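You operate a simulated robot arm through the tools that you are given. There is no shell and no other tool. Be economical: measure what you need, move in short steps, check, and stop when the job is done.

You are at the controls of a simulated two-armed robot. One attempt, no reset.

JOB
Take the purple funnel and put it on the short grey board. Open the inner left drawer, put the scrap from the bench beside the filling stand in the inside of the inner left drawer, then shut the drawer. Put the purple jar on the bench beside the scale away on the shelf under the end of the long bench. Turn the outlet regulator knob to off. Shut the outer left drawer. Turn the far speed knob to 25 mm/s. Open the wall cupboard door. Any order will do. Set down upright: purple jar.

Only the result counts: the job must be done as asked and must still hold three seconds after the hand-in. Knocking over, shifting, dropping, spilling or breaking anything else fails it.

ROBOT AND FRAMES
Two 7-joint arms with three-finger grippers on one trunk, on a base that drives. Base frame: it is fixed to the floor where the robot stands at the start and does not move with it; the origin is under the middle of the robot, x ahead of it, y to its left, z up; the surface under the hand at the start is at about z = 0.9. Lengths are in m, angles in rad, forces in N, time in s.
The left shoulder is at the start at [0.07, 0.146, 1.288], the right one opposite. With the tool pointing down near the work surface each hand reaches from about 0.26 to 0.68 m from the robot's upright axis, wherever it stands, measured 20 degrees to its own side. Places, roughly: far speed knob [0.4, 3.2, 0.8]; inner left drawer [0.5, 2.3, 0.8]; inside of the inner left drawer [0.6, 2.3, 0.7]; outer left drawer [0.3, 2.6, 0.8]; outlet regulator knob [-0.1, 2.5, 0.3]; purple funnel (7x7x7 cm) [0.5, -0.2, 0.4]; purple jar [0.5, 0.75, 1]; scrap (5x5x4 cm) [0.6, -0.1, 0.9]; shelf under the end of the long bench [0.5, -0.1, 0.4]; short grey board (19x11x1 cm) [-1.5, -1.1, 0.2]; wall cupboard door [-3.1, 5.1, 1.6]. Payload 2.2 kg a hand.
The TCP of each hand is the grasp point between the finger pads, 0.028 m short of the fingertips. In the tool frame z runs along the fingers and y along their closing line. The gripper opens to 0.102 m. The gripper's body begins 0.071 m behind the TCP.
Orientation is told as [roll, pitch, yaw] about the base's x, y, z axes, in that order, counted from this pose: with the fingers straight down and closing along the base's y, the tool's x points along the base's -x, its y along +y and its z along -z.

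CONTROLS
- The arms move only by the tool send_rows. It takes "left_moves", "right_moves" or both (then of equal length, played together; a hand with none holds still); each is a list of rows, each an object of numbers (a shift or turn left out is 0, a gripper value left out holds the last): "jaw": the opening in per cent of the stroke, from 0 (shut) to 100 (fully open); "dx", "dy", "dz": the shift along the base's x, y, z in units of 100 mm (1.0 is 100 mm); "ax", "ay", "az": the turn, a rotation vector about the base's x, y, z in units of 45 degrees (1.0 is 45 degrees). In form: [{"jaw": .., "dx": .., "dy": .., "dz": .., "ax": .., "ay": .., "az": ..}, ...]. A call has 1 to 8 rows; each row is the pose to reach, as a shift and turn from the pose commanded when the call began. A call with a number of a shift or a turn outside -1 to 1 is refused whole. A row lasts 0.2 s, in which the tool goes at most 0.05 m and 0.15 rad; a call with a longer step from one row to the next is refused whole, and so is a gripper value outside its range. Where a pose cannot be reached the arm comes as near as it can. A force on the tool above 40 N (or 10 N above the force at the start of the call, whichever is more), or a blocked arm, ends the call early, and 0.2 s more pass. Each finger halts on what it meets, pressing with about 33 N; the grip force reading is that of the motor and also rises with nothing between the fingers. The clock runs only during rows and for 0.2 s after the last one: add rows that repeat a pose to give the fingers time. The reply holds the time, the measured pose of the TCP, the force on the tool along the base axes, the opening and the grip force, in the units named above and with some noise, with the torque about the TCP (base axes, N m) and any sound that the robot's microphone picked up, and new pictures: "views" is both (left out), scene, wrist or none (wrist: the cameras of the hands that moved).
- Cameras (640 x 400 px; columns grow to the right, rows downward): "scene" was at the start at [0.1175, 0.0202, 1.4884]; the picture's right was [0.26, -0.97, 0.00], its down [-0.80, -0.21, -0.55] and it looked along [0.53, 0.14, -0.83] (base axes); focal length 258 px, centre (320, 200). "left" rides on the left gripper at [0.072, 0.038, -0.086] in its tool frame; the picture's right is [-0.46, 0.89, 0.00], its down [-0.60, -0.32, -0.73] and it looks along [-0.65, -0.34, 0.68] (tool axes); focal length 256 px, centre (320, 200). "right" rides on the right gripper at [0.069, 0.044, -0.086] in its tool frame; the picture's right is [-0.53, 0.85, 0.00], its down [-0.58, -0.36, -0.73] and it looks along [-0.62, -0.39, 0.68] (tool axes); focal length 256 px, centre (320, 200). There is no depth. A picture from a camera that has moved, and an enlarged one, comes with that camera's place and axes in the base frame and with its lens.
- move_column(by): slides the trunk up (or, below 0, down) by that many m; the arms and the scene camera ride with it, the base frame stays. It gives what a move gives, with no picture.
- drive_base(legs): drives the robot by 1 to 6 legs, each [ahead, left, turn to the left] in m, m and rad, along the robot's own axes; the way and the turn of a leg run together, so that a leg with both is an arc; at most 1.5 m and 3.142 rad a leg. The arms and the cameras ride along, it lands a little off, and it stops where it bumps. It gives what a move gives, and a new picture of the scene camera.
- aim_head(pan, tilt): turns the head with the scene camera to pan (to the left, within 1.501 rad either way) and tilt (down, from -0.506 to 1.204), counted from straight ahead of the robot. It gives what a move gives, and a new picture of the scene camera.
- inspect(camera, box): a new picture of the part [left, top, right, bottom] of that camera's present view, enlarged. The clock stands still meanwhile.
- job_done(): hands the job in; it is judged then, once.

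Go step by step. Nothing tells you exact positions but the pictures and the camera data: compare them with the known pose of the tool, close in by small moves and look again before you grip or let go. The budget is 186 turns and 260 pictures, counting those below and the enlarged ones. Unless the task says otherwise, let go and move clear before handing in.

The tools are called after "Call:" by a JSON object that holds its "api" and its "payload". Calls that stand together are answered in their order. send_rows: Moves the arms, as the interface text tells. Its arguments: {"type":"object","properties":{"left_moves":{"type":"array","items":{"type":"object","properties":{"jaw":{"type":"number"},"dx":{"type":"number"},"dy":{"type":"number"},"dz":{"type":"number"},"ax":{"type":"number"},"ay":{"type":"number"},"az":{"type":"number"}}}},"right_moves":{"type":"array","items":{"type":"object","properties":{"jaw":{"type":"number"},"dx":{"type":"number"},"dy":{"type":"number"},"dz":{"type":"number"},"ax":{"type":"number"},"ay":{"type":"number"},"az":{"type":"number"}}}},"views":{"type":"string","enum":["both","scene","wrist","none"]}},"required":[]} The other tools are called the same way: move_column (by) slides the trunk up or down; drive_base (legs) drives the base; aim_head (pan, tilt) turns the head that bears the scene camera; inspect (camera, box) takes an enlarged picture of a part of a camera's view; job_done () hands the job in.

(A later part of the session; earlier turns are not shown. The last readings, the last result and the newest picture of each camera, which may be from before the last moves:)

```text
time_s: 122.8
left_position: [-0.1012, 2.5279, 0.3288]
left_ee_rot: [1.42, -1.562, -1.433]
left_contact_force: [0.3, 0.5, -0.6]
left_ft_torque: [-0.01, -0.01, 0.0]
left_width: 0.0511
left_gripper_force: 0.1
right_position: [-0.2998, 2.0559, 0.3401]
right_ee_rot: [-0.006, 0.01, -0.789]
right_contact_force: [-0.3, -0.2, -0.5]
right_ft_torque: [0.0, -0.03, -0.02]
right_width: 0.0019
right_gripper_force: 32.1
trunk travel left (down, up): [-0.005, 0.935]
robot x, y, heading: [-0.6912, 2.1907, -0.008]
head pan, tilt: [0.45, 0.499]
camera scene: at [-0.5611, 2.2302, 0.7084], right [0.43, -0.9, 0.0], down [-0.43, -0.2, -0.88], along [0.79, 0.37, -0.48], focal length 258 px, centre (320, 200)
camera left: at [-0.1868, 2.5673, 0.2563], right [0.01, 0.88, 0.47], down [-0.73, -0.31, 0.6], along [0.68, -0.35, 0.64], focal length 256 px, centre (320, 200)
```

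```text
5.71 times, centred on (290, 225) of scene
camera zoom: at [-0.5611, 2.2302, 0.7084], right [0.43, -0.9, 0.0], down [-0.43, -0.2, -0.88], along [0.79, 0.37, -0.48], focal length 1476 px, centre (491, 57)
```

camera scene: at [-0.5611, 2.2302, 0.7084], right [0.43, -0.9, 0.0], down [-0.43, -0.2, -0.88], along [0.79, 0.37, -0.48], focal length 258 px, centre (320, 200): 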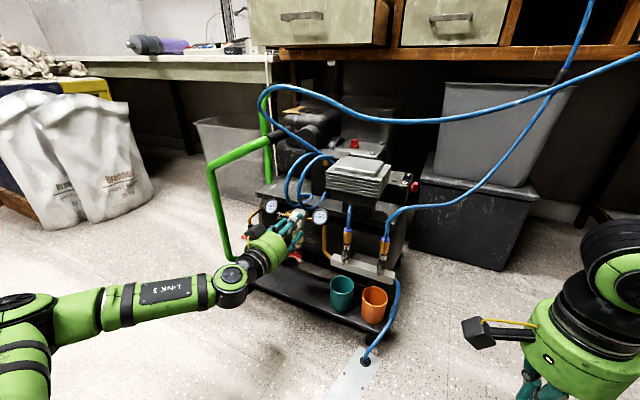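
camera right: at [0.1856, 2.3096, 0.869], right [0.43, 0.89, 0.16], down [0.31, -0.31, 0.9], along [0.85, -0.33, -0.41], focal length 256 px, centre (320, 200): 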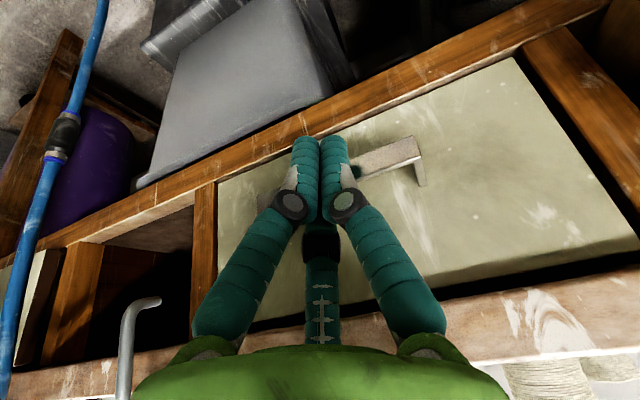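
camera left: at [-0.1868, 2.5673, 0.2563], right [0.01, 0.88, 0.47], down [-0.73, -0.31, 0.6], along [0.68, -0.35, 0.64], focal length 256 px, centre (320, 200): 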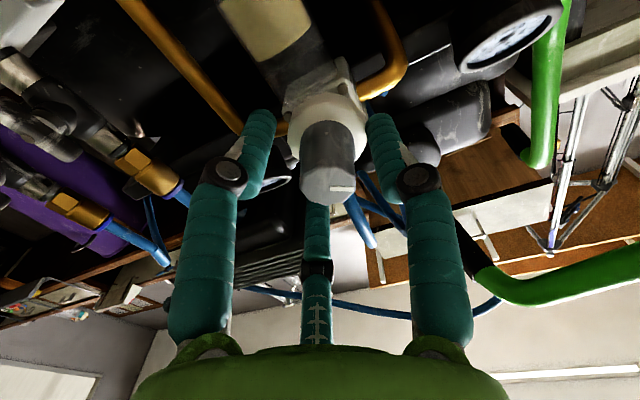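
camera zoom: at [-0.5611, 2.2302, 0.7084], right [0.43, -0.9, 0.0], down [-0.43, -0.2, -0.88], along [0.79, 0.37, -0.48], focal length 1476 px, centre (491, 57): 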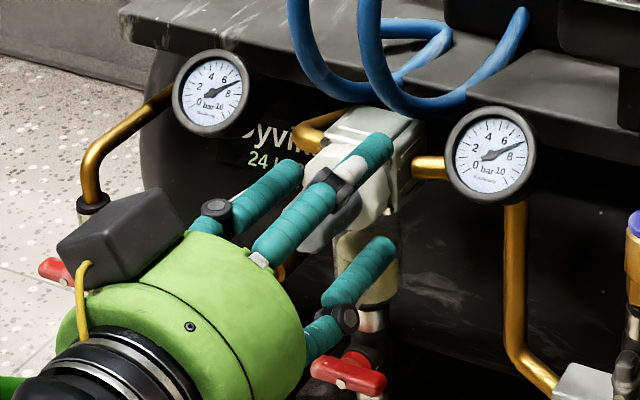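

The knob is between the pads. I close on it and turn 45° anticlockwise as seen from the front, watching the gauge.

Call:
{"api": "send_rows", "payload": {"left_moves": [{"jaw": 10}, {"jaw": 10}, {"jaw": 10}], "views": "none"}}

Call:
{"api": "send_rows", "payload": {"left_moves": [{"ax": -0.17}, {"ax": -0.34}, {"ax": -0.51}, {"ax": -0.51}], "views": "wrist"}}

Call:
{"api": "inspect", "payload": {"camera": "scene", "box": [240, 190, 340, 260]}}

```text
time_s: 123.6
left_position: [-0.101, 2.5322, 0.3286]
left_ee_rot: [1.485, -1.559, -1.488]
left_contact_force: [-4.1, 19.8, -1.6]
left_ft_torque: [0.46, 0.16, 0.34]
left_width: 0.0424
left_gripper_force: 44.9
right_position: [-0.2988, 2.0578, 0.3398]
right_ee_rot: [-0.005, 0.01, -0.791]
right_contact_force: [0.6, 0.1, 0.0]
right_ft_torque: [0.01, -0.01, -0.04]
right_width: 0.002
right_gripper_force: 31.1
trunk travel left (down, up): [-0.005, 0.935]
robot x, y, heading: [-0.6919, 2.1908, -0.007]
head pan, tilt: [0.45, 0.499]
```

```text
time_s: 124.6
left_position: [-0.1017, 2.5343, 0.3242]
left_ee_rot: [-1.568, -1.178, 1.567]
left_contact_force: [-20.0, 21.4, -13.1]
left_ft_torque: [1.25, 0.27, 0.65]
left_width: 0.0386
left_gripper_force: 45.3
right_position: [-0.2988, 2.0587, 0.3397]
right_ee_rot: [-0.006, 0.009, -0.789]
right_contact_force: [-0.3, 0.3, -0.9]
right_ft_torque: [0.0, 0.01, -0.04]
right_width: 0.0021
right_gripper_force: 31.1
trunk travel left (down, up): [-0.005, 0.935]
robot x, y, heading: [-0.692, 2.1875, -0.01]
head pan, tilt: [0.45, 0.499]
camera left: at [-0.1876, 2.541, 0.2428], right [0.0, 1.0, 0.09], down [-0.73, -0.06, 0.68], along [0.68, -0.07, 0.73], focal length 256 px, centre (320, 200)
```

left: 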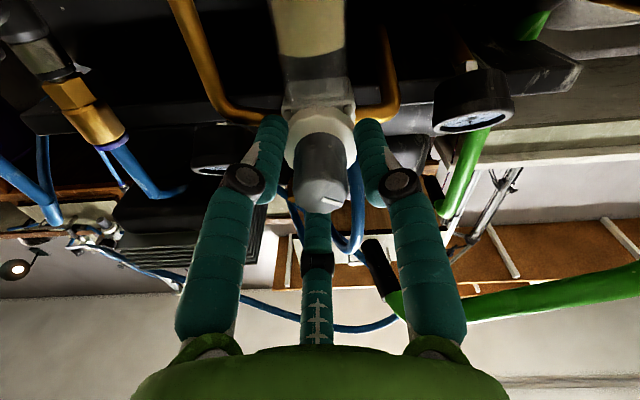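

```text
5.71 times, centred on (290, 225) of scene
camera zoom: at [-0.5607, 2.2313, 0.7081], right [0.43, -0.9, 0.0], down [-0.43, -0.21, -0.88], along [0.79, 0.37, -0.48], focal length 1476 px, centre (491, 57)
```

zoom: 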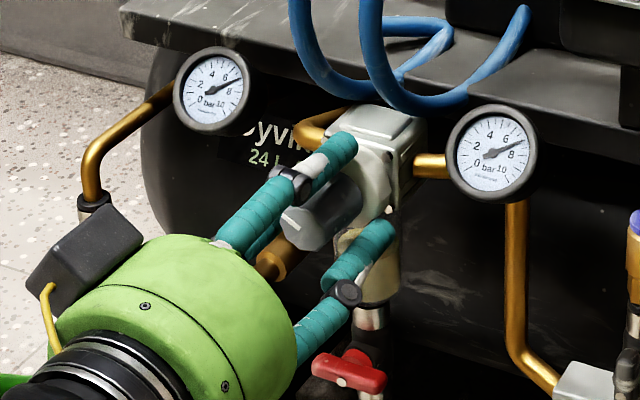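

Call:
{"api": "inspect", "payload": {"camera": "left", "box": [250, 90, 410, 220]}}

```text
3.08 times, centred on (330, 155) of left
camera zoom: at [-0.1876, 2.541, 0.2428], right [0.0, 1.0, 0.09], down [-0.73, -0.06, 0.68], along [0.68, -0.07, 0.73], focal length 788 px, centre (289, 338)
```

zoom: 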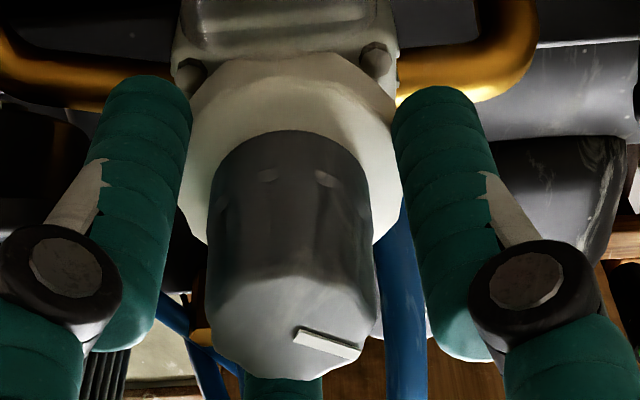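

The tips gripped the wider collar behind the knob, so nothing turned. I open, back off 1.8 cm, and pre-rotate the hand the other way.

Call:
{"api": "send_rows", "payload": {"left_moves": [{"jaw": 50}, {"jaw": 50}, {"dx": -0.18}, {"dx": -0.18, "ax": 0.18}, {"dx": -0.18, "ax": 0.36}, {"dx": -0.18, "ax": 0.54}, {"dx": -0.18, "ax": 0.72}, {"dx": -0.18, "ax": 0.9}], "views": "none"}}

Call:
{"api": "send_rows", "payload": {"left_moves": [{"ax": 0.15, "dy": -0.05, "dz": 0.04}, {"ax": 0.15, "dy": -0.05, "dz": 0.04}], "views": "wrist"}}

Call:
{"api": "inspect", "payload": {"camera": "left", "box": [230, 50, 430, 210]}}

```text
time_s: 126.4
left_position: [-0.1203, 2.5311, 0.3297]
left_ee_rot: [1.555, -1.255, -1.567]
left_contact_force: [0.1, -1.1, -0.7]
left_ft_torque: [0.0, -0.02, -0.02]
left_width: 0.0508
left_gripper_force: 0.0
right_position: [-0.2986, 2.0577, 0.3411]
right_ee_rot: [-0.005, 0.011, -0.788]
right_contact_force: [0.4, 0.9, 1.2]
right_ft_torque: [0.0, -0.01, -0.02]
right_width: 0.0017
right_gripper_force: 31.2
trunk travel left (down, up): [-0.005, 0.935]
robot x, y, heading: [-0.6903, 2.1912, -0.01]
head pan, tilt: [0.45, 0.499]
```

```text
time_s: 127.0
left_position: [-0.1191, 2.5258, 0.332]
left_ee_rot: [1.558, -1.138, -1.57]
left_contact_force: [0.3, 0.1, -0.7]
left_ft_torque: [-0.05, 0.0, 0.03]
left_width: 0.0509
left_gripper_force: 0.0
right_position: [-0.2987, 2.0572, 0.3406]
right_ee_rot: [-0.005, 0.011, -0.788]
right_contact_force: [-0.5, 0.2, 0.3]
right_ft_torque: [0.03, 0.02, 0.03]
right_width: 0.0021
right_gripper_force: 31.5
trunk travel left (down, up): [-0.005, 0.935]
robot x, y, heading: [-0.6929, 2.1905, -0.011]
head pan, tilt: [0.45, 0.499]
camera left: at [-0.2061, 2.5912, 0.2829], right [0.01, 0.61, 0.79], down [-0.73, -0.53, 0.42], along [0.68, -0.59, 0.44], focal length 256 px, centre (320, 200)
```

left: 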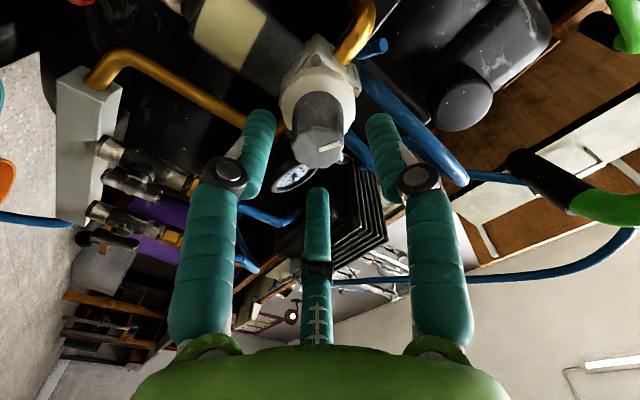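

```text
2.50 times, centred on (330, 130) of left
camera zoom: at [-0.2061, 2.5912, 0.2829], right [0.01, 0.61, 0.79], down [-0.73, -0.53, 0.42], along [0.68, -0.59, 0.44], focal length 640 px, centre (295, 375)
```

zoom: 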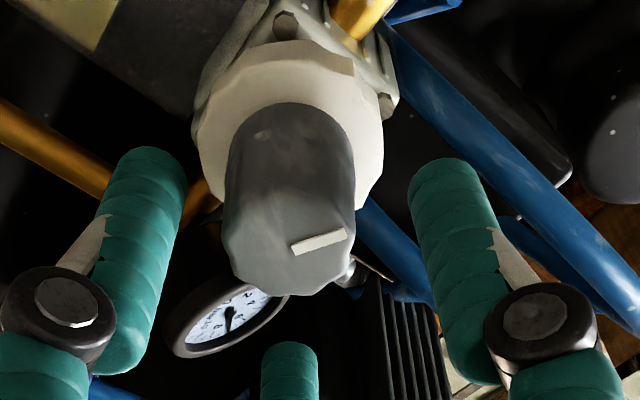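

Well centred now. I close and turn.

Call:
{"api": "send_rows", "payload": {"left_moves": [{"jaw": 10}, {"jaw": 10}, {"jaw": 10}], "views": "none"}}

Call:
{"api": "send_rows", "payload": {"left_moves": [{"ax": -0.15}, {"ax": -0.3}, {"ax": -0.45}, {"ax": -0.6}, {"ax": -0.6}], "views": "wrist"}}

Call:
{"api": "inspect", "payload": {"camera": "scene", "box": [240, 190, 340, 260]}}

Call:
{"api": "inspect", "payload": {"camera": "left", "box": [230, 70, 430, 230]}}

```text
time_s: 127.8
left_position: [-0.1212, 2.5253, 0.3313]
left_ee_rot: [1.551, -1.14, -1.564]
left_contact_force: [-11.1, -3.4, -4.5]
left_ft_torque: [-0.04, 0.16, -0.03]
left_width: 0.0303
left_gripper_force: 44.4
right_position: [-0.3, 2.0573, 0.3404]
right_ee_rot: [-0.006, 0.009, -0.789]
right_contact_force: [0.5, 0.3, -0.2]
right_ft_torque: [-0.02, -0.02, 0.01]
right_width: 0.0021
right_gripper_force: 31.5
trunk travel left (down, up): [-0.005, 0.935]
robot x, y, heading: [-0.6879, 2.1891, -0.007]
head pan, tilt: [0.45, 0.499]
```

```text
time_s: 129.0
left_position: [-0.1208, 2.5295, 0.3357]
left_ee_rot: [-1.637, -1.531, 1.628]
left_contact_force: [-36.8, 9.0, 2.8]
left_ft_torque: [0.1, 0.85, 0.69]
left_width: 0.0304
left_gripper_force: 45.0
right_position: [-0.2995, 2.0583, 0.34]
right_ee_rot: [-0.002, 0.009, -0.787]
right_contact_force: [-1.1, 0.1, -0.2]
right_ft_torque: [0.0, 0.01, 0.0]
right_width: 0.002
right_gripper_force: 31.0
trunk travel left (down, up): [-0.005, 0.935]
robot x, y, heading: [-0.6914, 2.1904, -0.013]
head pan, tilt: [0.45, 0.499]
camera left: at [-0.2063, 2.5644, 0.26], right [0.01, 0.9, 0.43], down [-0.73, -0.29, 0.61], along [0.68, -0.32, 0.66], focal length 256 px, centre (320, 200)
```

left: 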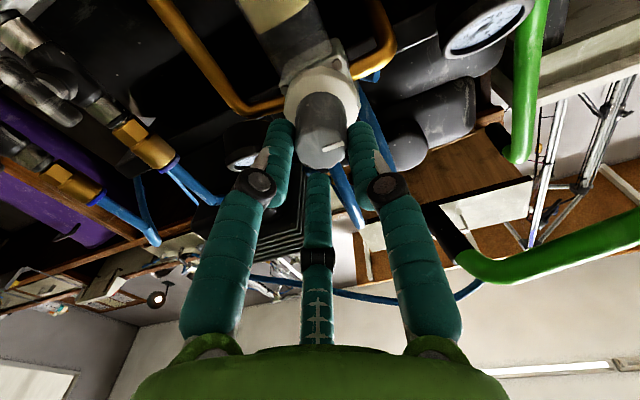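

```text
5.71 times, centred on (290, 225) of scene
camera zoom: at [-0.5625, 2.2305, 0.7087], right [0.43, -0.9, 0.0], down [-0.43, -0.2, -0.88], along [0.79, 0.38, -0.48], focal length 1476 px, centre (491, 57)
```

zoom: 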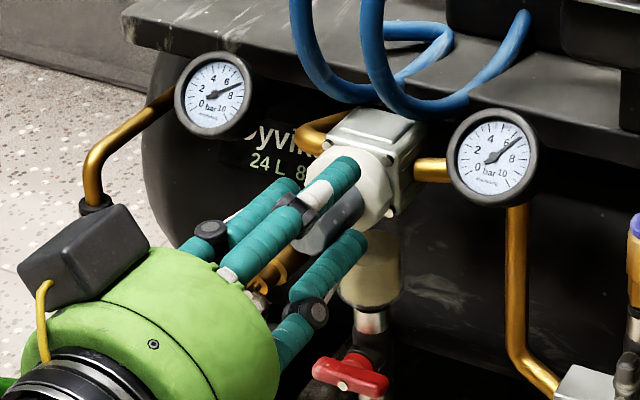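

```text
2.50 times, centred on (330, 150) of left
camera zoom: at [-0.2063, 2.5644, 0.26], right [0.01, 0.9, 0.43], down [-0.73, -0.29, 0.61], along [0.68, -0.32, 0.66], focal length 640 px, centre (295, 325)
```

zoom: 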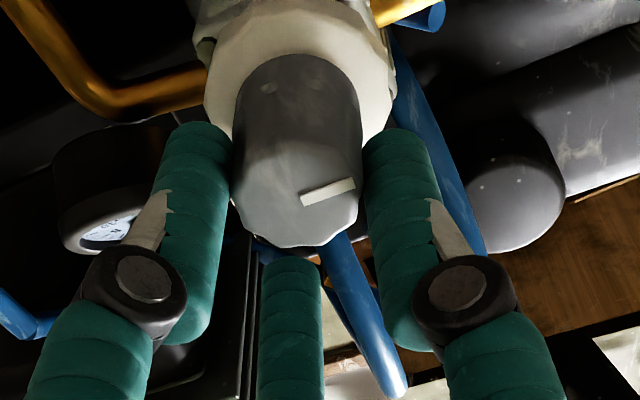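

The knob turned about 25° and the outlet gauge dropped slightly, so the direction is right. I continue.

Call:
{"api": "send_rows", "payload": {"left_moves": [{"dx": -0.03, "ax": -0.14}, {"dx": -0.03, "ax": -0.28}, {"dx": -0.03, "ax": -0.42}, {"dx": -0.03, "ax": -0.56}, {"dx": -0.03, "ax": -0.7}, {"dx": -0.03, "ax": -0.84}, {"dx": -0.03, "ax": -0.98}], "views": "wrist"}}

Call:
{"api": "inspect", "payload": {"camera": "scene", "box": [240, 190, 340, 260]}}

```text
time_s: 130.0
left_position: [-0.121, 2.5324, 0.3366]
left_ee_rot: [-1.596, -1.116, 1.597]
left_contact_force: [0.9, 1.1, -0.7]
left_ft_torque: [0.01, -0.22, 0.03]
left_width: 0.0304
left_gripper_force: 44.7
right_position: [-0.2987, 2.058, 0.3389]
right_ee_rot: [-0.006, 0.01, -0.79]
right_contact_force: [0.4, -0.1, -0.3]
right_ft_torque: [0.06, 0.03, -0.02]
right_width: 0.0022
right_gripper_force: 31.4
trunk travel left (down, up): [-0.005, 0.935]
robot x, y, heading: [-0.6944, 2.1923, -0.01]
head pan, tilt: [0.45, 0.499]
stopped in row 5 (left hand): the force on the tool passed its limit at 49 N (the readings are from after the stop); the commanded pose is now the measured one
camera left: at [-0.2061, 2.5349, 0.2524], right [-0.01, 1.0, 0.03], down [-0.74, -0.02, 0.67], along [0.67, -0.02, 0.74], focal length 256 px, centre (320, 200)
```

left: 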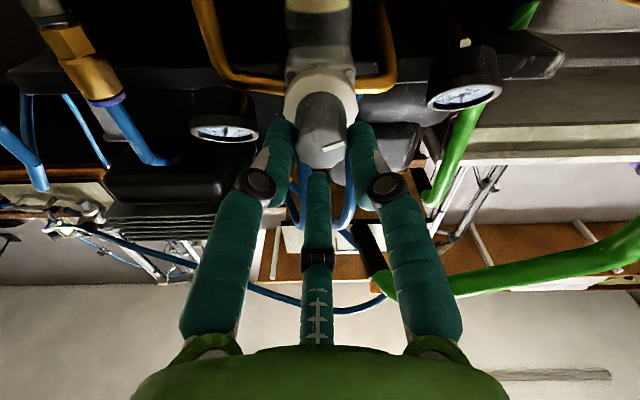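

```text
5.71 times, centred on (290, 225) of scene
camera zoom: at [-0.5605, 2.2306, 0.7081], right [0.43, -0.9, 0.0], down [-0.43, -0.2, -0.88], along [0.79, 0.37, -0.48], focal length 1476 px, centre (491, 57)
```

zoom: 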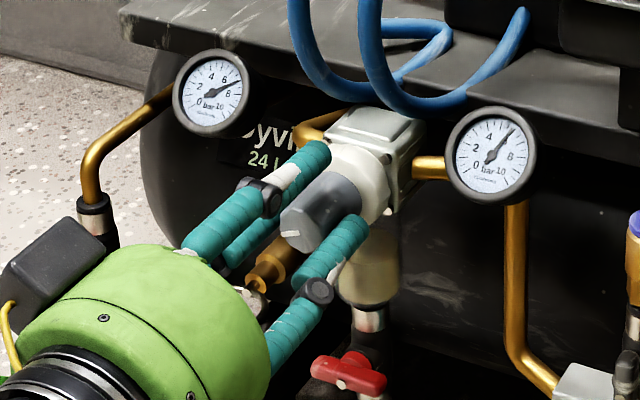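

It keeps dropping (about 6.2 bar). I go on turning, recentred.

Call:
{"api": "send_rows", "payload": {"left_moves": [{"dy": -0.02, "dz": -0.02, "ax": -0.14}, {"dy": -0.02, "dz": -0.02, "ax": -0.28}, {"dy": -0.02, "dz": -0.02, "ax": -0.42}, {"dy": -0.02, "dz": -0.02, "ax": -0.56}, {"dy": -0.02, "dz": -0.02, "ax": -0.7}, {"dy": -0.02, "dz": -0.02, "ax": -0.84}, {"dy": -0.02, "dz": -0.02, "ax": -0.98}], "views": "none"}}

Call:
{"api": "inspect", "payload": {"camera": "scene", "box": [240, 190, 340, 260]}}

```text
time_s: 131.4
left_position: [-0.1252, 2.5575, 0.3602]
left_ee_rot: [-1.587, -0.625, 1.605]
left_contact_force: [0.5, -0.3, -0.3]
left_ft_torque: [0.02, 0.02, 0.02]
left_width: 0.0102
left_gripper_force: 0.1
right_position: [-0.2987, 2.0571, 0.3383]
right_ee_rot: [-0.004, 0.011, -0.79]
right_contact_force: [1.0, -0.5, 0.3]
right_ft_torque: [0.02, 0.01, -0.01]
right_width: 0.0021
right_gripper_force: 31.3
trunk travel left (down, up): [-0.005, 0.935]
robot x, y, heading: [-0.6888, 2.1887, -0.009]
head pan, tilt: [0.45, 0.499]
stopped in row 7 (left hand): the arm was blocked; the commanded pose is now the measured one
```

```text
5.71 times, centred on (290, 225) of scene
camera zoom: at [-0.5612, 2.2291, 0.7072], right [0.43, -0.9, 0.0], down [-0.43, -0.2, -0.88], along [0.79, 0.38, -0.48], focal length 1476 px, centre (491, 57)
```

zoom: 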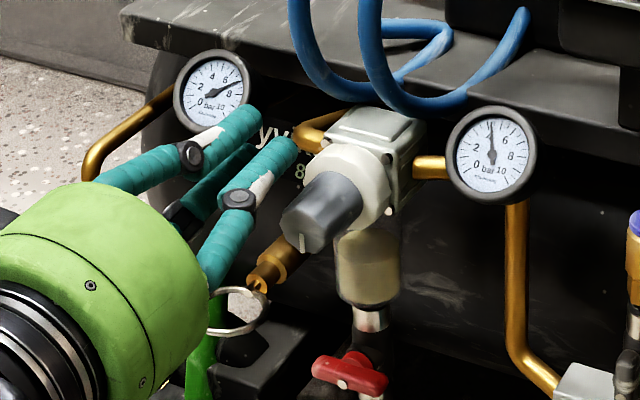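

The hand slipped off at the end, but the knob's pointer is now down and the gauge is at about 5 bar. I back off, re-roll the hand to about +60°, and regrip.

Call:
{"api": "send_rows", "payload": {"left_moves": [{"dx": -0.3, "jaw": 50}, {"dx": -0.5, "dy": -0.1, "dz": -0.1}, {"dx": -0.5, "dy": -0.27, "dz": -0.27, "ax": 0.18}, {"dx": -0.5, "dy": -0.27, "dz": -0.27, "ax": 0.36}, {"dx": -0.5, "dy": -0.27, "dz": -0.27, "ax": 0.54}, {"dx": -0.5, "dy": -0.27, "dz": -0.27, "ax": 0.72}, {"dx": -0.5, "dy": -0.27, "dz": -0.27, "ax": 0.9}, {"dx": -0.5, "dy": -0.27, "dz": -0.27, "ax": 1.0}], "views": "none"}}

Call:
{"api": "send_rows", "payload": {"left_moves": [{"ax": 0.18}, {"ax": 0.36}, {"ax": 0.54}, {"ax": 0.72}, {"ax": 0.9}, {"ax": 1.0}], "views": "none"}}

Call:
{"api": "send_rows", "payload": {"left_moves": [{"ax": 0.18}, {"ax": 0.36}, {"ax": 0.4}], "views": "wrist"}}

```text
time_s: 133.2
left_position: [-0.1731, 2.5315, 0.3342]
left_ee_rot: [-1.774, -1.418, 1.778]
left_contact_force: [-0.4, -0.1, -0.5]
left_ft_torque: [-0.03, -0.02, -0.01]
left_width: 0.0509
left_gripper_force: 0.0
right_position: [-0.2998, 2.0579, 0.3382]
right_ee_rot: [-0.003, 0.014, -0.786]
right_contact_force: [-1.0, 0.7, 0.6]
right_ft_torque: [0.04, -0.02, 0.02]
right_width: 0.0021
right_gripper_force: 31.3
trunk travel left (down, up): [-0.005, 0.935]
robot x, y, heading: [-0.6918, 2.1906, -0.008]
head pan, tilt: [0.45, 0.499]
```

```text
time_s: 134.7
left_position: [-0.1745, 2.5314, 0.331]
left_ee_rot: [1.613, -0.952, -1.616]
left_contact_force: [0.7, 0.0, -0.3]
left_ft_torque: [0.02, -0.02, -0.01]
left_width: 0.0511
left_gripper_force: 0.1
right_position: [-0.298, 2.0581, 0.3405]
right_ee_rot: [-0.004, 0.011, -0.787]
right_contact_force: [0.2, 0.9, -0.5]
right_ft_torque: [0.04, 0.01, 0.0]
right_width: 0.0022
right_gripper_force: 31.0
trunk travel left (down, up): [-0.005, 0.935]
robot x, y, heading: [-0.6941, 2.1883, -0.013]
head pan, tilt: [0.45, 0.499]
```

```text
time_s: 135.4
left_position: [-0.175, 2.5318, 0.3299]
left_ee_rot: [1.595, -0.637, -1.602]
left_contact_force: [-0.3, 0.3, 0.2]
left_ft_torque: [-0.04, -0.04, 0.01]
left_width: 0.0512
left_gripper_force: 0.0
right_position: [-0.2991, 2.0583, 0.3407]
right_ee_rot: [-0.005, 0.01, -0.786]
right_contact_force: [1.1, 0.1, 0.5]
right_ft_torque: [0.01, -0.03, -0.03]
right_width: 0.002
right_gripper_force: 31.1
trunk travel left (down, up): [-0.005, 0.935]
robot x, y, heading: [-0.6899, 2.1923, -0.008]
head pan, tilt: [0.45, 0.499]
camera left: at [-0.2591, 2.6131, 0.3145], right [-0.02, 0.15, 0.99], down [-0.74, -0.66, 0.09], along [0.67, -0.73, 0.13], focal length 256 px, centre (320, 200)
```

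left: 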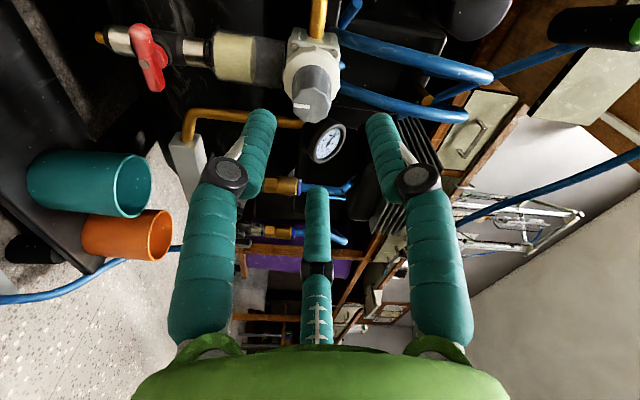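

Re-triangulating, the knob axis is at about y=2.535, z=0.325 with its face at x≈-0.105, so I was 8 mm too high. I correct and regrip.

Call:
{"api": "send_rows", "payload": {"left_moves": [{"dx": 0.3, "dy": 0.03, "dz": -0.05}, {"dx": 0.6, "dy": 0.03, "dz": -0.05}, {"dx": 0.6, "dy": 0.03, "dz": -0.05, "jaw": 10}, {"dx": 0.6, "dy": 0.03, "dz": -0.05}, {"dx": 0.6, "dy": 0.03, "dz": -0.05}], "views": "none"}}

Call:
{"api": "inspect", "payload": {"camera": "left", "box": [230, 50, 430, 210]}}

```text
time_s: 136.7
left_position: [-0.1138, 2.5345, 0.325]
left_ee_rot: [1.592, -0.641, -1.601]
left_contact_force: [-4.5, -0.2, -5.0]
left_ft_torque: [0.05, 0.23, -0.05]
left_width: 0.0258
left_gripper_force: 45.3
right_position: [-0.2992, 2.0582, 0.3399]
right_ee_rot: [-0.005, 0.01, -0.786]
right_contact_force: [-0.9, -0.8, -0.1]
right_ft_torque: [-0.03, 0.02, 0.0]
right_width: 0.002
right_gripper_force: 31.6
trunk travel left (down, up): [-0.005, 0.935]
robot x, y, heading: [-0.6922, 2.1919, -0.012]
head pan, tilt: [0.45, 0.499]
```

```text
2.50 times, centred on (330, 130) of left
camera zoom: at [-0.1976, 2.6164, 0.3093], right [-0.02, 0.16, 0.99], down [-0.74, -0.66, 0.09], along [0.67, -0.73, 0.13], focal length 640 px, centre (295, 375)
```

zoom: 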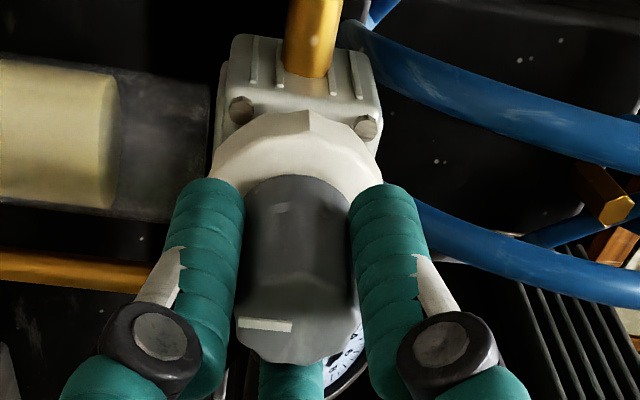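

Good firm grip. I turn 45° twice.

Call:
{"api": "send_rows", "payload": {"left_moves": [{"ax": -0.15}, {"ax": -0.3}, {"ax": -0.45}, {"ax": -0.6}, {"ax": -0.75}, {"ax": -0.9}, {"ax": -1.0}], "views": "none"}}

Call:
{"api": "send_rows", "payload": {"left_moves": [{"ax": -0.15}, {"ax": -0.3}, {"ax": -0.45}, {"ax": -0.6}, {"ax": -0.75}, {"ax": -0.9}, {"ax": -1.0}], "views": "none"}}

Call:
{"api": "inspect", "payload": {"camera": "scene", "box": [240, 190, 340, 260]}}

```text
time_s: 138.2
left_position: [-0.1145, 2.5338, 0.3234]
left_ee_rot: [1.735, -1.426, -1.729]
left_contact_force: [32.5, -2.2, -5.0]
left_ft_torque: [-0.03, 0.1, -0.05]
left_width: 0.0261
left_gripper_force: 45.7
right_position: [-0.2983, 2.0569, 0.339]
right_ee_rot: [-0.006, 0.012, -0.789]
right_contact_force: [-0.2, 0.0, 0.2]
right_ft_torque: [0.02, 0.0, -0.01]
right_width: 0.0022
right_gripper_force: 31.8
trunk travel left (down, up): [-0.005, 0.935]
robot x, y, heading: [-0.6911, 2.1925, -0.01]
head pan, tilt: [0.45, 0.499]
```

```text
time_s: 139.2
left_position: [-0.1156, 2.5337, 0.3244]
left_ee_rot: [-1.564, -1.359, 1.557]
left_contact_force: [-6.0, -1.2, -4.2]
left_ft_torque: [0.03, 0.06, 0.0]
left_width: 0.0255
left_gripper_force: 44.8
right_position: [-0.2991, 2.0569, 0.3393]
right_ee_rot: [-0.004, 0.011, -0.791]
right_contact_force: [0.4, -0.9, -0.1]
right_ft_torque: [0.0, -0.01, -0.03]
right_width: 0.0021
right_gripper_force: 31.2
trunk travel left (down, up): [-0.005, 0.935]
robot x, y, heading: [-0.6941, 2.1918, -0.009]
head pan, tilt: [0.45, 0.499]
stopped in row 4 (left hand): the force on the tool passed its limit at 45 N (the readings are from after the stop); the commanded pose is now the measured one
```

```text
5.71 times, centred on (290, 225) of scene
camera zoom: at [-0.5612, 2.2289, 0.7084], right [0.43, -0.9, 0.0], down [-0.43, -0.2, -0.88], along [0.79, 0.38, -0.48], focal length 1476 px, centre (491, 57)
```

zoom: 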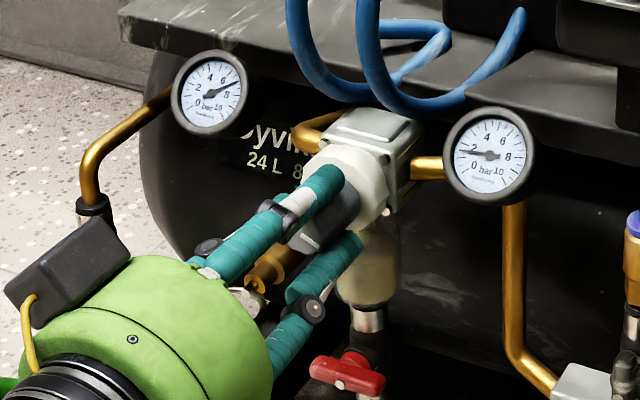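

The gauge is at about 2 bar now. I continue turning.

Call:
{"api": "send_rows", "payload": {"left_moves": [{"ax": -0.15}, {"ax": -0.3}, {"ax": -0.45}, {"ax": -0.6}, {"ax": -0.75}, {"ax": -0.9}, {"ax": -1.0}], "views": "none"}}

Call:
{"api": "inspect", "payload": {"camera": "scene", "box": [240, 190, 340, 260]}}

```text
time_s: 139.9
left_position: [-0.1154, 2.5344, 0.3253]
left_ee_rot: [-1.515, -1.172, 1.493]
left_contact_force: [-5.7, -2.6, 1.0]
left_ft_torque: [0.01, 0.37, 0.04]
left_width: 0.0256
left_gripper_force: 44.8
right_position: [-0.3004, 2.0549, 0.34]
right_ee_rot: [-0.003, 0.012, -0.793]
right_contact_force: [0.0, 0.3, 0.3]
right_ft_torque: [0.0, 0.0, 0.01]
right_width: 0.002
right_gripper_force: 31.3
trunk travel left (down, up): [-0.005, 0.935]
robot x, y, heading: [-0.6947, 2.1899, -0.014]
head pan, tilt: [0.45, 0.499]
stopped in row 3 (left hand): the force on the tool passed its limit at 43 N (the readings are from after the stop); the commanded pose is now the measured one
```

```text
5.71 times, centred on (290, 225) of scene
camera zoom: at [-0.5616, 2.2276, 0.7081], right [0.42, -0.91, 0.0], down [-0.43, -0.2, -0.88], along [0.8, 0.37, -0.48], focal length 1476 px, centre (491, 57)
```

zoom: 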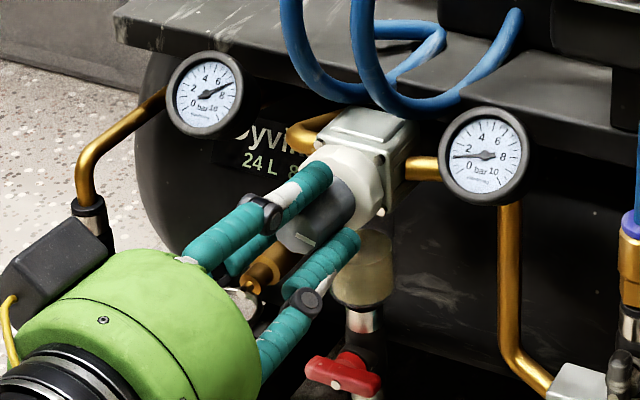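

About 1.3 bar. I continue in short calls.

Call:
{"api": "send_rows", "payload": {"left_moves": [{"ax": -0.12}, {"ax": -0.24}, {"ax": -0.36}], "views": "none"}}

Call:
{"api": "send_rows", "payload": {"left_moves": [{"ax": -0.12}, {"ax": -0.24}, {"ax": -0.36}], "views": "none"}}

Call:
{"api": "inspect", "payload": {"camera": "scene", "box": [240, 190, 340, 260]}}

```text
time_s: 140.7
left_position: [-0.116, 2.5351, 0.3265]
left_ee_rot: [-1.503, -0.992, 1.466]
left_contact_force: [-6.7, -2.3, 1.3]
left_ft_torque: [-0.01, 0.37, 0.19]
left_width: 0.0252
left_gripper_force: 45.0
right_position: [-0.3004, 2.0536, 0.339]
right_ee_rot: [-0.003, 0.012, -0.795]
right_contact_force: [0.0, -0.5, 0.7]
right_ft_torque: [0.01, 0.02, 0.01]
right_width: 0.0024
right_gripper_force: 31.1
trunk travel left (down, up): [-0.005, 0.935]
robot x, y, heading: [-0.6907, 2.1874, -0.019]
head pan, tilt: [0.45, 0.499]
stopped in row 3 (left hand): the force on the tool passed its limit at 43 N (the readings are from after the stop); the commanded pose is now the measured one
```

```text
time_s: 141.4
left_position: [-0.1159, 2.5353, 0.3268]
left_ee_rot: [-1.501, -0.818, 1.446]
left_contact_force: [-5.2, -2.7, 2.6]
left_ft_torque: [0.06, 0.29, 0.69]
left_width: 0.0256
left_gripper_force: 44.7
right_position: [-0.3002, 2.0517, 0.3391]
right_ee_rot: [-0.003, 0.011, -0.798]
right_contact_force: [0.4, 0.3, 0.0]
right_ft_torque: [0.0, 0.0, -0.01]
right_width: 0.0023
right_gripper_force: 31.8
trunk travel left (down, up): [-0.005, 0.935]
robot x, y, heading: [-0.6932, 2.1881, -0.018]
head pan, tilt: [0.45, 0.499]
stopped in row 3 (left hand): the force on the tool passed its limit at 43 N (the readings are from after the stop); the commanded pose is now the measured one
```

```text
5.71 times, centred on (290, 225) of scene
camera zoom: at [-0.5614, 2.226, 0.7079], right [0.42, -0.91, 0.0], down [-0.43, -0.2, -0.88], along [0.8, 0.37, -0.48], focal length 1476 px, centre (491, 57)
```

zoom: 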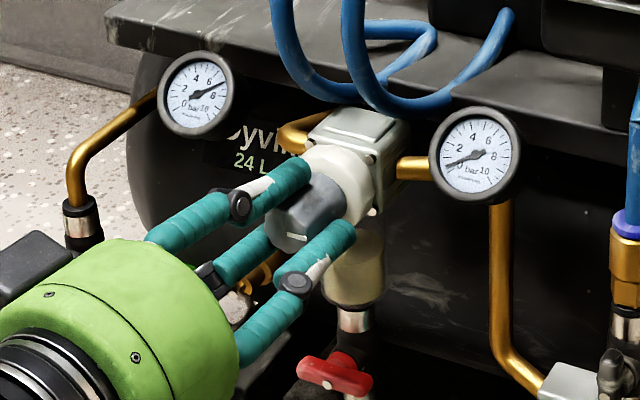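

Almost zero. Two more short turns.

Call:
{"api": "send_rows", "payload": {"left_moves": [{"ax": -0.12}, {"ax": -0.24}, {"ax": -0.36}], "views": "none"}}

Call:
{"api": "send_rows", "payload": {"left_moves": [{"ax": -0.12}, {"ax": -0.24}, {"ax": -0.36}], "views": "none"}}

Call:
{"api": "inspect", "payload": {"camera": "scene", "box": [240, 190, 340, 260]}}

```text
time_s: 142.1
left_position: [-0.1163, 2.5363, 0.3265]
left_ee_rot: [-1.5, -0.645, 1.43]
left_contact_force: [-6.8, -2.6, -0.1]
left_ft_torque: [0.3, 0.2, 0.59]
left_width: 0.0259
left_gripper_force: 44.8
right_position: [-0.3006, 2.0502, 0.3396]
right_ee_rot: [-0.001, 0.013, -0.799]
right_contact_force: [1.2, -0.4, 0.1]
right_ft_torque: [0.01, -0.01, 0.03]
right_width: 0.002
right_gripper_force: 30.9
trunk travel left (down, up): [-0.005, 0.935]
robot x, y, heading: [-0.6931, 2.1868, -0.021]
head pan, tilt: [0.45, 0.499]
stopped in row 3 (left hand): the force on the tool passed its limit at 42 N (the readings are from after the stop); the commanded pose is now the measured one
```

```text
time_s: 142.9
left_position: [-0.1159, 2.5362, 0.326]
left_ee_rot: [-1.503, -0.472, 1.416]
left_contact_force: [-6.9, -3.6, 1.3]
left_ft_torque: [0.06, 0.43, 0.49]
left_width: 0.0259
left_gripper_force: 44.8
right_position: [-0.2995, 2.0483, 0.3394]
right_ee_rot: [-0.002, 0.011, -0.801]
right_contact_force: [0.7, 0.4, 1.0]
right_ft_torque: [-0.02, 0.0, 0.03]
right_width: 0.002
right_gripper_force: 31.4
trunk travel left (down, up): [-0.005, 0.935]
robot x, y, heading: [-0.6903, 2.186, -0.024]
head pan, tilt: [0.45, 0.499]
stopped in row 3 (left hand): the force on the tool passed its limit at 42 N (the readings are from after the stop); the commanded pose is now the measured one
```

```text
5.71 times, centred on (290, 225) of scene
camera zoom: at [-0.5613, 2.2244, 0.708], right [0.42, -0.91, 0.0], down [-0.43, -0.2, -0.88], along [0.8, 0.37, -0.48], focal length 1476 px, centre (491, 57)
```

zoom: 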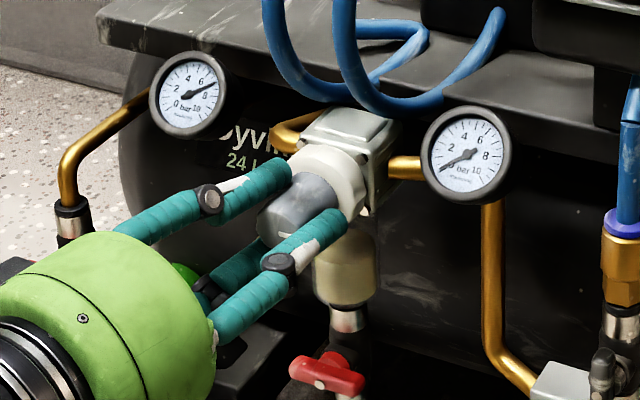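

The outlet gauge reads 0. I turn a little further to make sure it is at its stop.

Call:
{"api": "send_rows", "payload": {"left_moves": [{"ax": -0.12}, {"ax": -0.24}, {"ax": -0.36}], "views": "wrist"}}

Call:
{"api": "inspect", "payload": {"camera": "scene", "box": [240, 190, 340, 260]}}

```text
time_s: 143.6
left_position: [-0.1175, 2.5377, 0.327]
left_ee_rot: [-1.507, -0.285, 1.403]
left_contact_force: [-4.8, -2.3, 1.5]
left_ft_torque: [0.04, 0.59, 0.66]
left_width: 0.0263
left_gripper_force: 44.9
right_position: [-0.3017, 2.0476, 0.3402]
right_ee_rot: [-0.002, 0.01, -0.802]
right_contact_force: [-1.0, 0.2, 1.0]
right_ft_torque: [-0.01, -0.01, 0.03]
right_width: 0.002
right_gripper_force: 31.5
trunk travel left (down, up): [-0.005, 0.935]
robot x, y, heading: [-0.6928, 2.1877, -0.019]
head pan, tilt: [0.45, 0.499]
stopped in row 3 (left hand): the force on the tool passed its limit at 44 N (the readings are from after the stop); the commanded pose is now the measured one
camera left: at [-0.2142, 2.4929, 0.2744], right [0.06, 0.69, -0.72], down [-0.62, 0.59, 0.52], along [0.78, 0.41, 0.47], focal length 256 px, centre (320, 200)
```

left: 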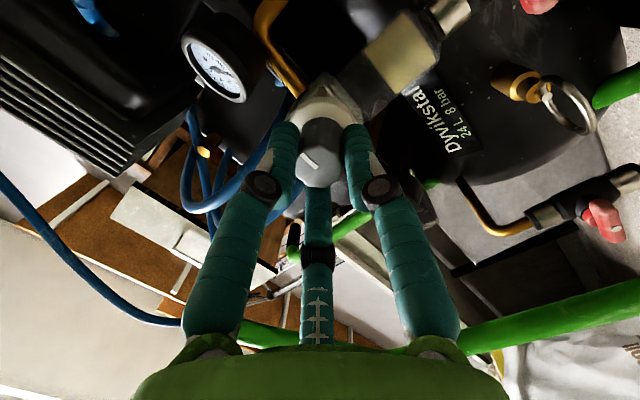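

```text
5.71 times, centred on (290, 225) of scene
camera zoom: at [-0.561, 2.2236, 0.7079], right [0.41, -0.91, 0.0], down [-0.43, -0.2, -0.88], along [0.8, 0.37, -0.48], focal length 1476 px, centre (491, 57)
```

zoom: 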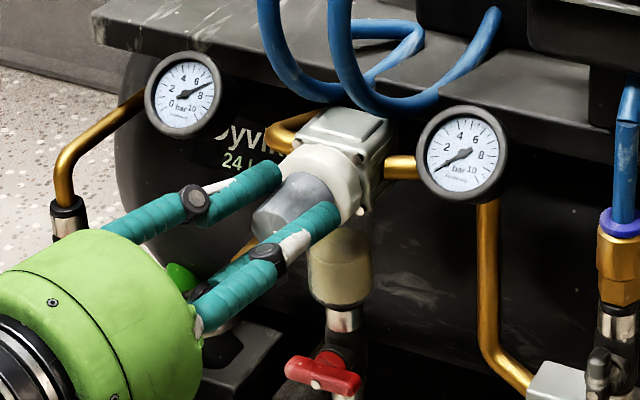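

The outlet gauge rests at zero with the knob at its end. I release, back off, level the hand's roll and raise the trunk for the outer drawer.

Call:
{"api": "send_rows", "payload": {"left_moves": [{"jaw": 50}, {"jaw": 50}, {"dx": -0.4}, {"dx": -0.8}, {"dx": -1.0}, {"dx": -1.0, "ax": 0.18}, {"dx": -1.0, "ax": 0.36}, {"dx": -1.0, "ax": 0.54}], "views": "none"}}

Call:
{"api": "send_rows", "payload": {"left_moves": [{"dx": -0.4, "ax": 0.18, "jaw": 0}, {"dx": -0.8, "ax": 0.36}, {"dx": -1.0, "ax": 0.54}, {"dx": -1.0, "ax": 0.72}, {"dx": -1.0, "ax": 0.9}, {"dx": -1.0, "ax": 1.0}], "views": "both"}}

Call:
{"api": "inspect", "payload": {"camera": "scene", "box": [240, 190, 340, 260]}}

```text
time_s: 145.4
left_position: [-0.2187, 2.5356, 0.3224]
left_ee_rot: [-1.414, -0.691, 1.354]
left_contact_force: [0.5, 0.2, -0.8]
left_ft_torque: [0.01, 0.0, -0.01]
left_width: 0.051
left_gripper_force: 0.0
right_position: [-0.3005, 2.0485, 0.3386]
right_ee_rot: [-0.005, 0.01, -0.802]
right_contact_force: [-0.8, -0.3, -0.2]
right_ft_torque: [-0.06, -0.01, -0.05]
right_width: 0.0017
right_gripper_force: 31.5
trunk travel left (down, up): [-0.005, 0.935]
robot x, y, heading: [-0.6911, 2.185, -0.023]
head pan, tilt: [0.45, 0.499]
```

```text
time_s: 146.8
left_position: [-0.2989, 2.5628, 0.3019]
left_ee_rot: [-0.43, -1.393, 0.44]
left_contact_force: [0.5, -0.3, 0.1]
left_ft_torque: [0.02, 0.01, -0.03]
left_width: 0.002
left_gripper_force: 31.4
left hand out of reach, approached as far as the arm can: row 2, 3, 4, 5, 6
right_position: [-0.3004, 2.0481, 0.3394]
right_ee_rot: [-0.005, 0.011, -0.805]
right_contact_force: [-0.3, 0.2, -0.2]
right_ft_torque: [-0.03, -0.01, 0.02]
right_width: 0.0019
right_gripper_force: 31.7
trunk travel left (down, up): [-0.005, 0.935]
robot x, y, heading: [-0.6919, 2.1896, -0.024]
head pan, tilt: [0.45, 0.499]
camera scene: at [-0.5603, 2.2251, 0.7084], right [0.41, -0.91, 0.0], down [-0.44, -0.2, -0.88], along [0.8, 0.36, -0.48], focal length 258 px, centre (320, 200)
camera left: at [-0.396, 2.5941, 0.2406], right [0.06, 0.92, 0.39], down [-0.62, -0.27, 0.74], along [0.78, -0.29, 0.55], focal length 256 px, centre (320, 200)
```

scene: 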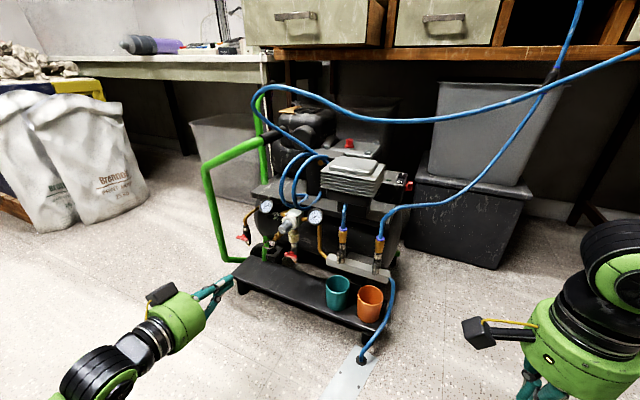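
left: 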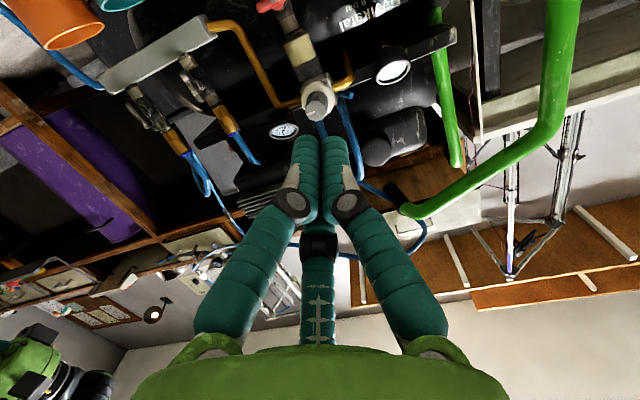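

```text
5.71 times, centred on (290, 225) of scene
camera zoom: at [-0.5603, 2.2251, 0.7084], right [0.41, -0.91, 0.0], down [-0.44, -0.2, -0.88], along [0.8, 0.36, -0.48], focal length 1476 px, centre (491, 57)
```

zoom: 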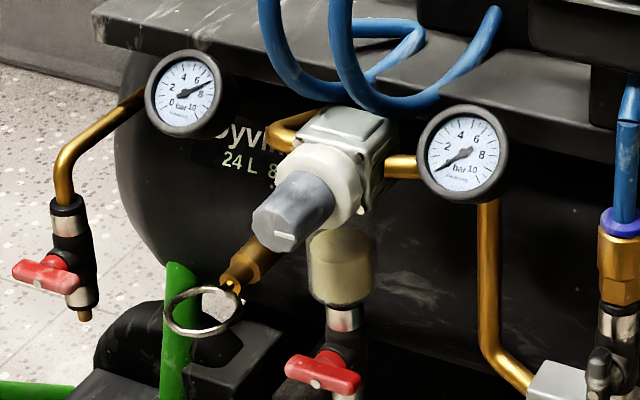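

The gauge stays at zero with the knob pointer at about 4 o'clock. I back a little, raise the trunk and go for the outer drawer.

Call:
{"api": "drive_base", "payload": {"legs": [[-0.1, 0.07, 0.02]]}}

Call:
{"api": "move_column", "payload": {"by": 0.4}}

Call:
{"api": "move_column", "payload": {"by": 0.16}}

Call:
{"api": "send_rows", "payload": {"left_moves": [{"dx": 0.2}, {"dx": 0.4}], "views": "both"}}

```text
time_s: 148.1
left_position: [-0.404, 2.64, 0.3016]
left_ee_rot: [-0.447, -1.391, 0.473]
left_contact_force: [-0.1, -0.4, -0.5]
left_ft_torque: [0.02, 0.0, -0.02]
left_width: 0.0019
left_gripper_force: 31.5
right_position: [-0.3948, 2.1262, 0.3405]
right_ee_rot: [-0.007, 0.011, -0.784]
right_contact_force: [-0.2, -0.2, 0.0]
right_ft_torque: [-0.01, -0.03, -0.02]
right_width: 0.002
right_gripper_force: 31.0
trunk travel left (down, up): [-0.005, 0.935]
robot x, y, heading: [-0.792, 2.2577, -0.001]
head pan, tilt: [0.45, 0.499]
camera scene: at [-0.6588, 2.2981, 0.7084], right [0.43, -0.9, 0.0], down [-0.43, -0.21, -0.88], along [0.79, 0.38, -0.48], focal length 258 px, centre (320, 200)
```

scene: 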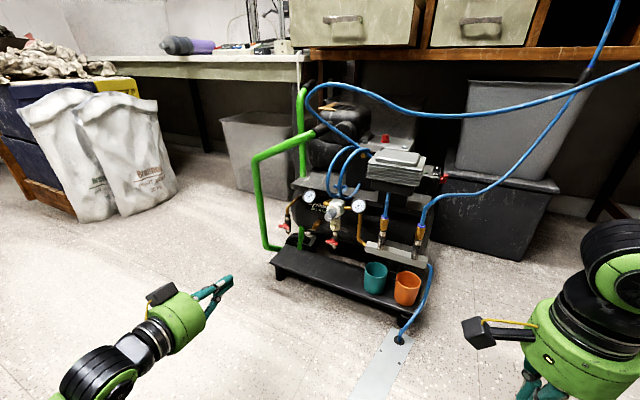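

```text
time_s: 151.9
left_position: [-0.4049, 2.6409, 0.7024]
left_ee_rot: [-0.446, -1.39, 0.471]
left_contact_force: [0.0, 0.8, 0.3]
left_ft_torque: [0.02, -0.02, -0.02]
left_width: 0.0022
left_gripper_force: 31.8
right_position: [-0.3947, 2.127, 0.7385]
right_ee_rot: [-0.005, 0.011, -0.785]
right_contact_force: [-0.3, 0.5, 0.2]
right_ft_torque: [0.02, -0.01, 0.03]
right_width: 0.0024
right_gripper_force: 31.0
trunk travel left (down, up): [-0.405, 0.535]
robot x, y, heading: [-0.7925, 2.2553, -0.006]
head pan, tilt: [0.45, 0.499]
```

```text
time_s: 153.7
left_position: [-0.4037, 2.6396, 0.8617]
left_ee_rot: [-0.446, -1.389, 0.473]
left_contact_force: [0.0, 0.0, 0.2]
left_ft_torque: [0.03, -0.01, 0.0]
left_width: 0.002
left_gripper_force: 31.4
right_position: [-0.3954, 2.1262, 0.9]
right_ee_rot: [-0.007, 0.01, -0.782]
right_contact_force: [0.6, 0.4, -0.8]
right_ft_torque: [-0.01, -0.01, -0.02]
right_width: 0.0021
right_gripper_force: 31.6
trunk travel left (down, up): [-0.565, 0.375]
robot x, y, heading: [-0.791, 2.2569, -0.006]
head pan, tilt: [0.45, 0.499]
```

```text
time_s: 154.3
left_position: [-0.3618, 2.6397, 0.8598]
left_ee_rot: [-0.438, -1.388, 0.468]
left_contact_force: [0.3, -0.7, -0.1]
left_ft_torque: [0.01, -0.02, -0.02]
left_width: 0.0022
left_gripper_force: 31.3
right_position: [-0.395, 2.1276, 0.8992]
right_ee_rot: [-0.007, 0.012, -0.783]
right_contact_force: [-0.9, 0.1, 0.0]
right_ft_torque: [0.0, 0.0, 0.0]
right_width: 0.0022
right_gripper_force: 30.8
trunk travel left (down, up): [-0.565, 0.375]
robot x, y, heading: [-0.7914, 2.2567, 0.0]
head pan, tilt: [0.45, 0.499]
camera scene: at [-0.6582, 2.2982, 1.2683], right [0.43, -0.9, 0.0], down [-0.43, -0.21, -0.88], along [0.79, 0.38, -0.48], focal length 258 px, centre (320, 200)
camera left: at [-0.4605, 2.6687, 0.8], right [0.04, 0.92, 0.39], down [-0.61, -0.28, 0.74], along [0.79, -0.27, 0.55], focal length 256 px, centre (320, 200)
```

scene: 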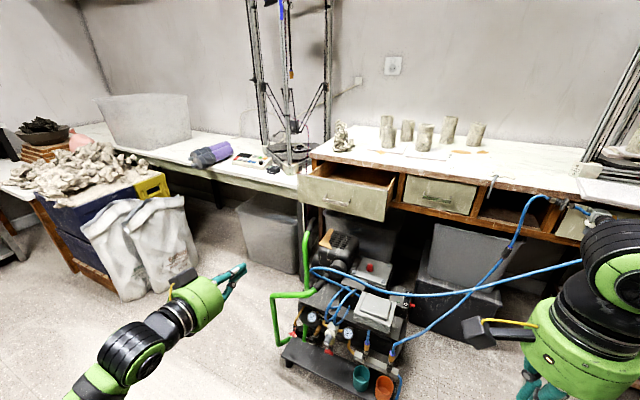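
left: 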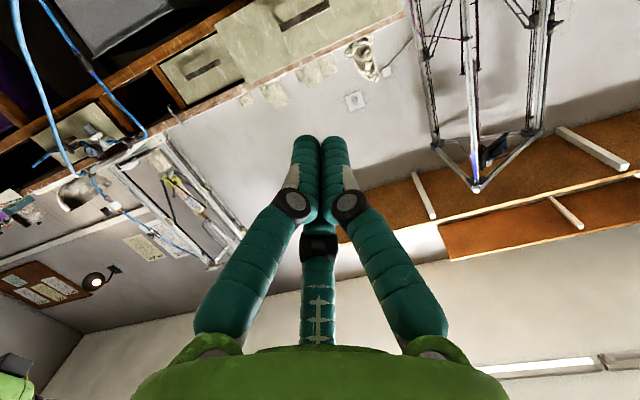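

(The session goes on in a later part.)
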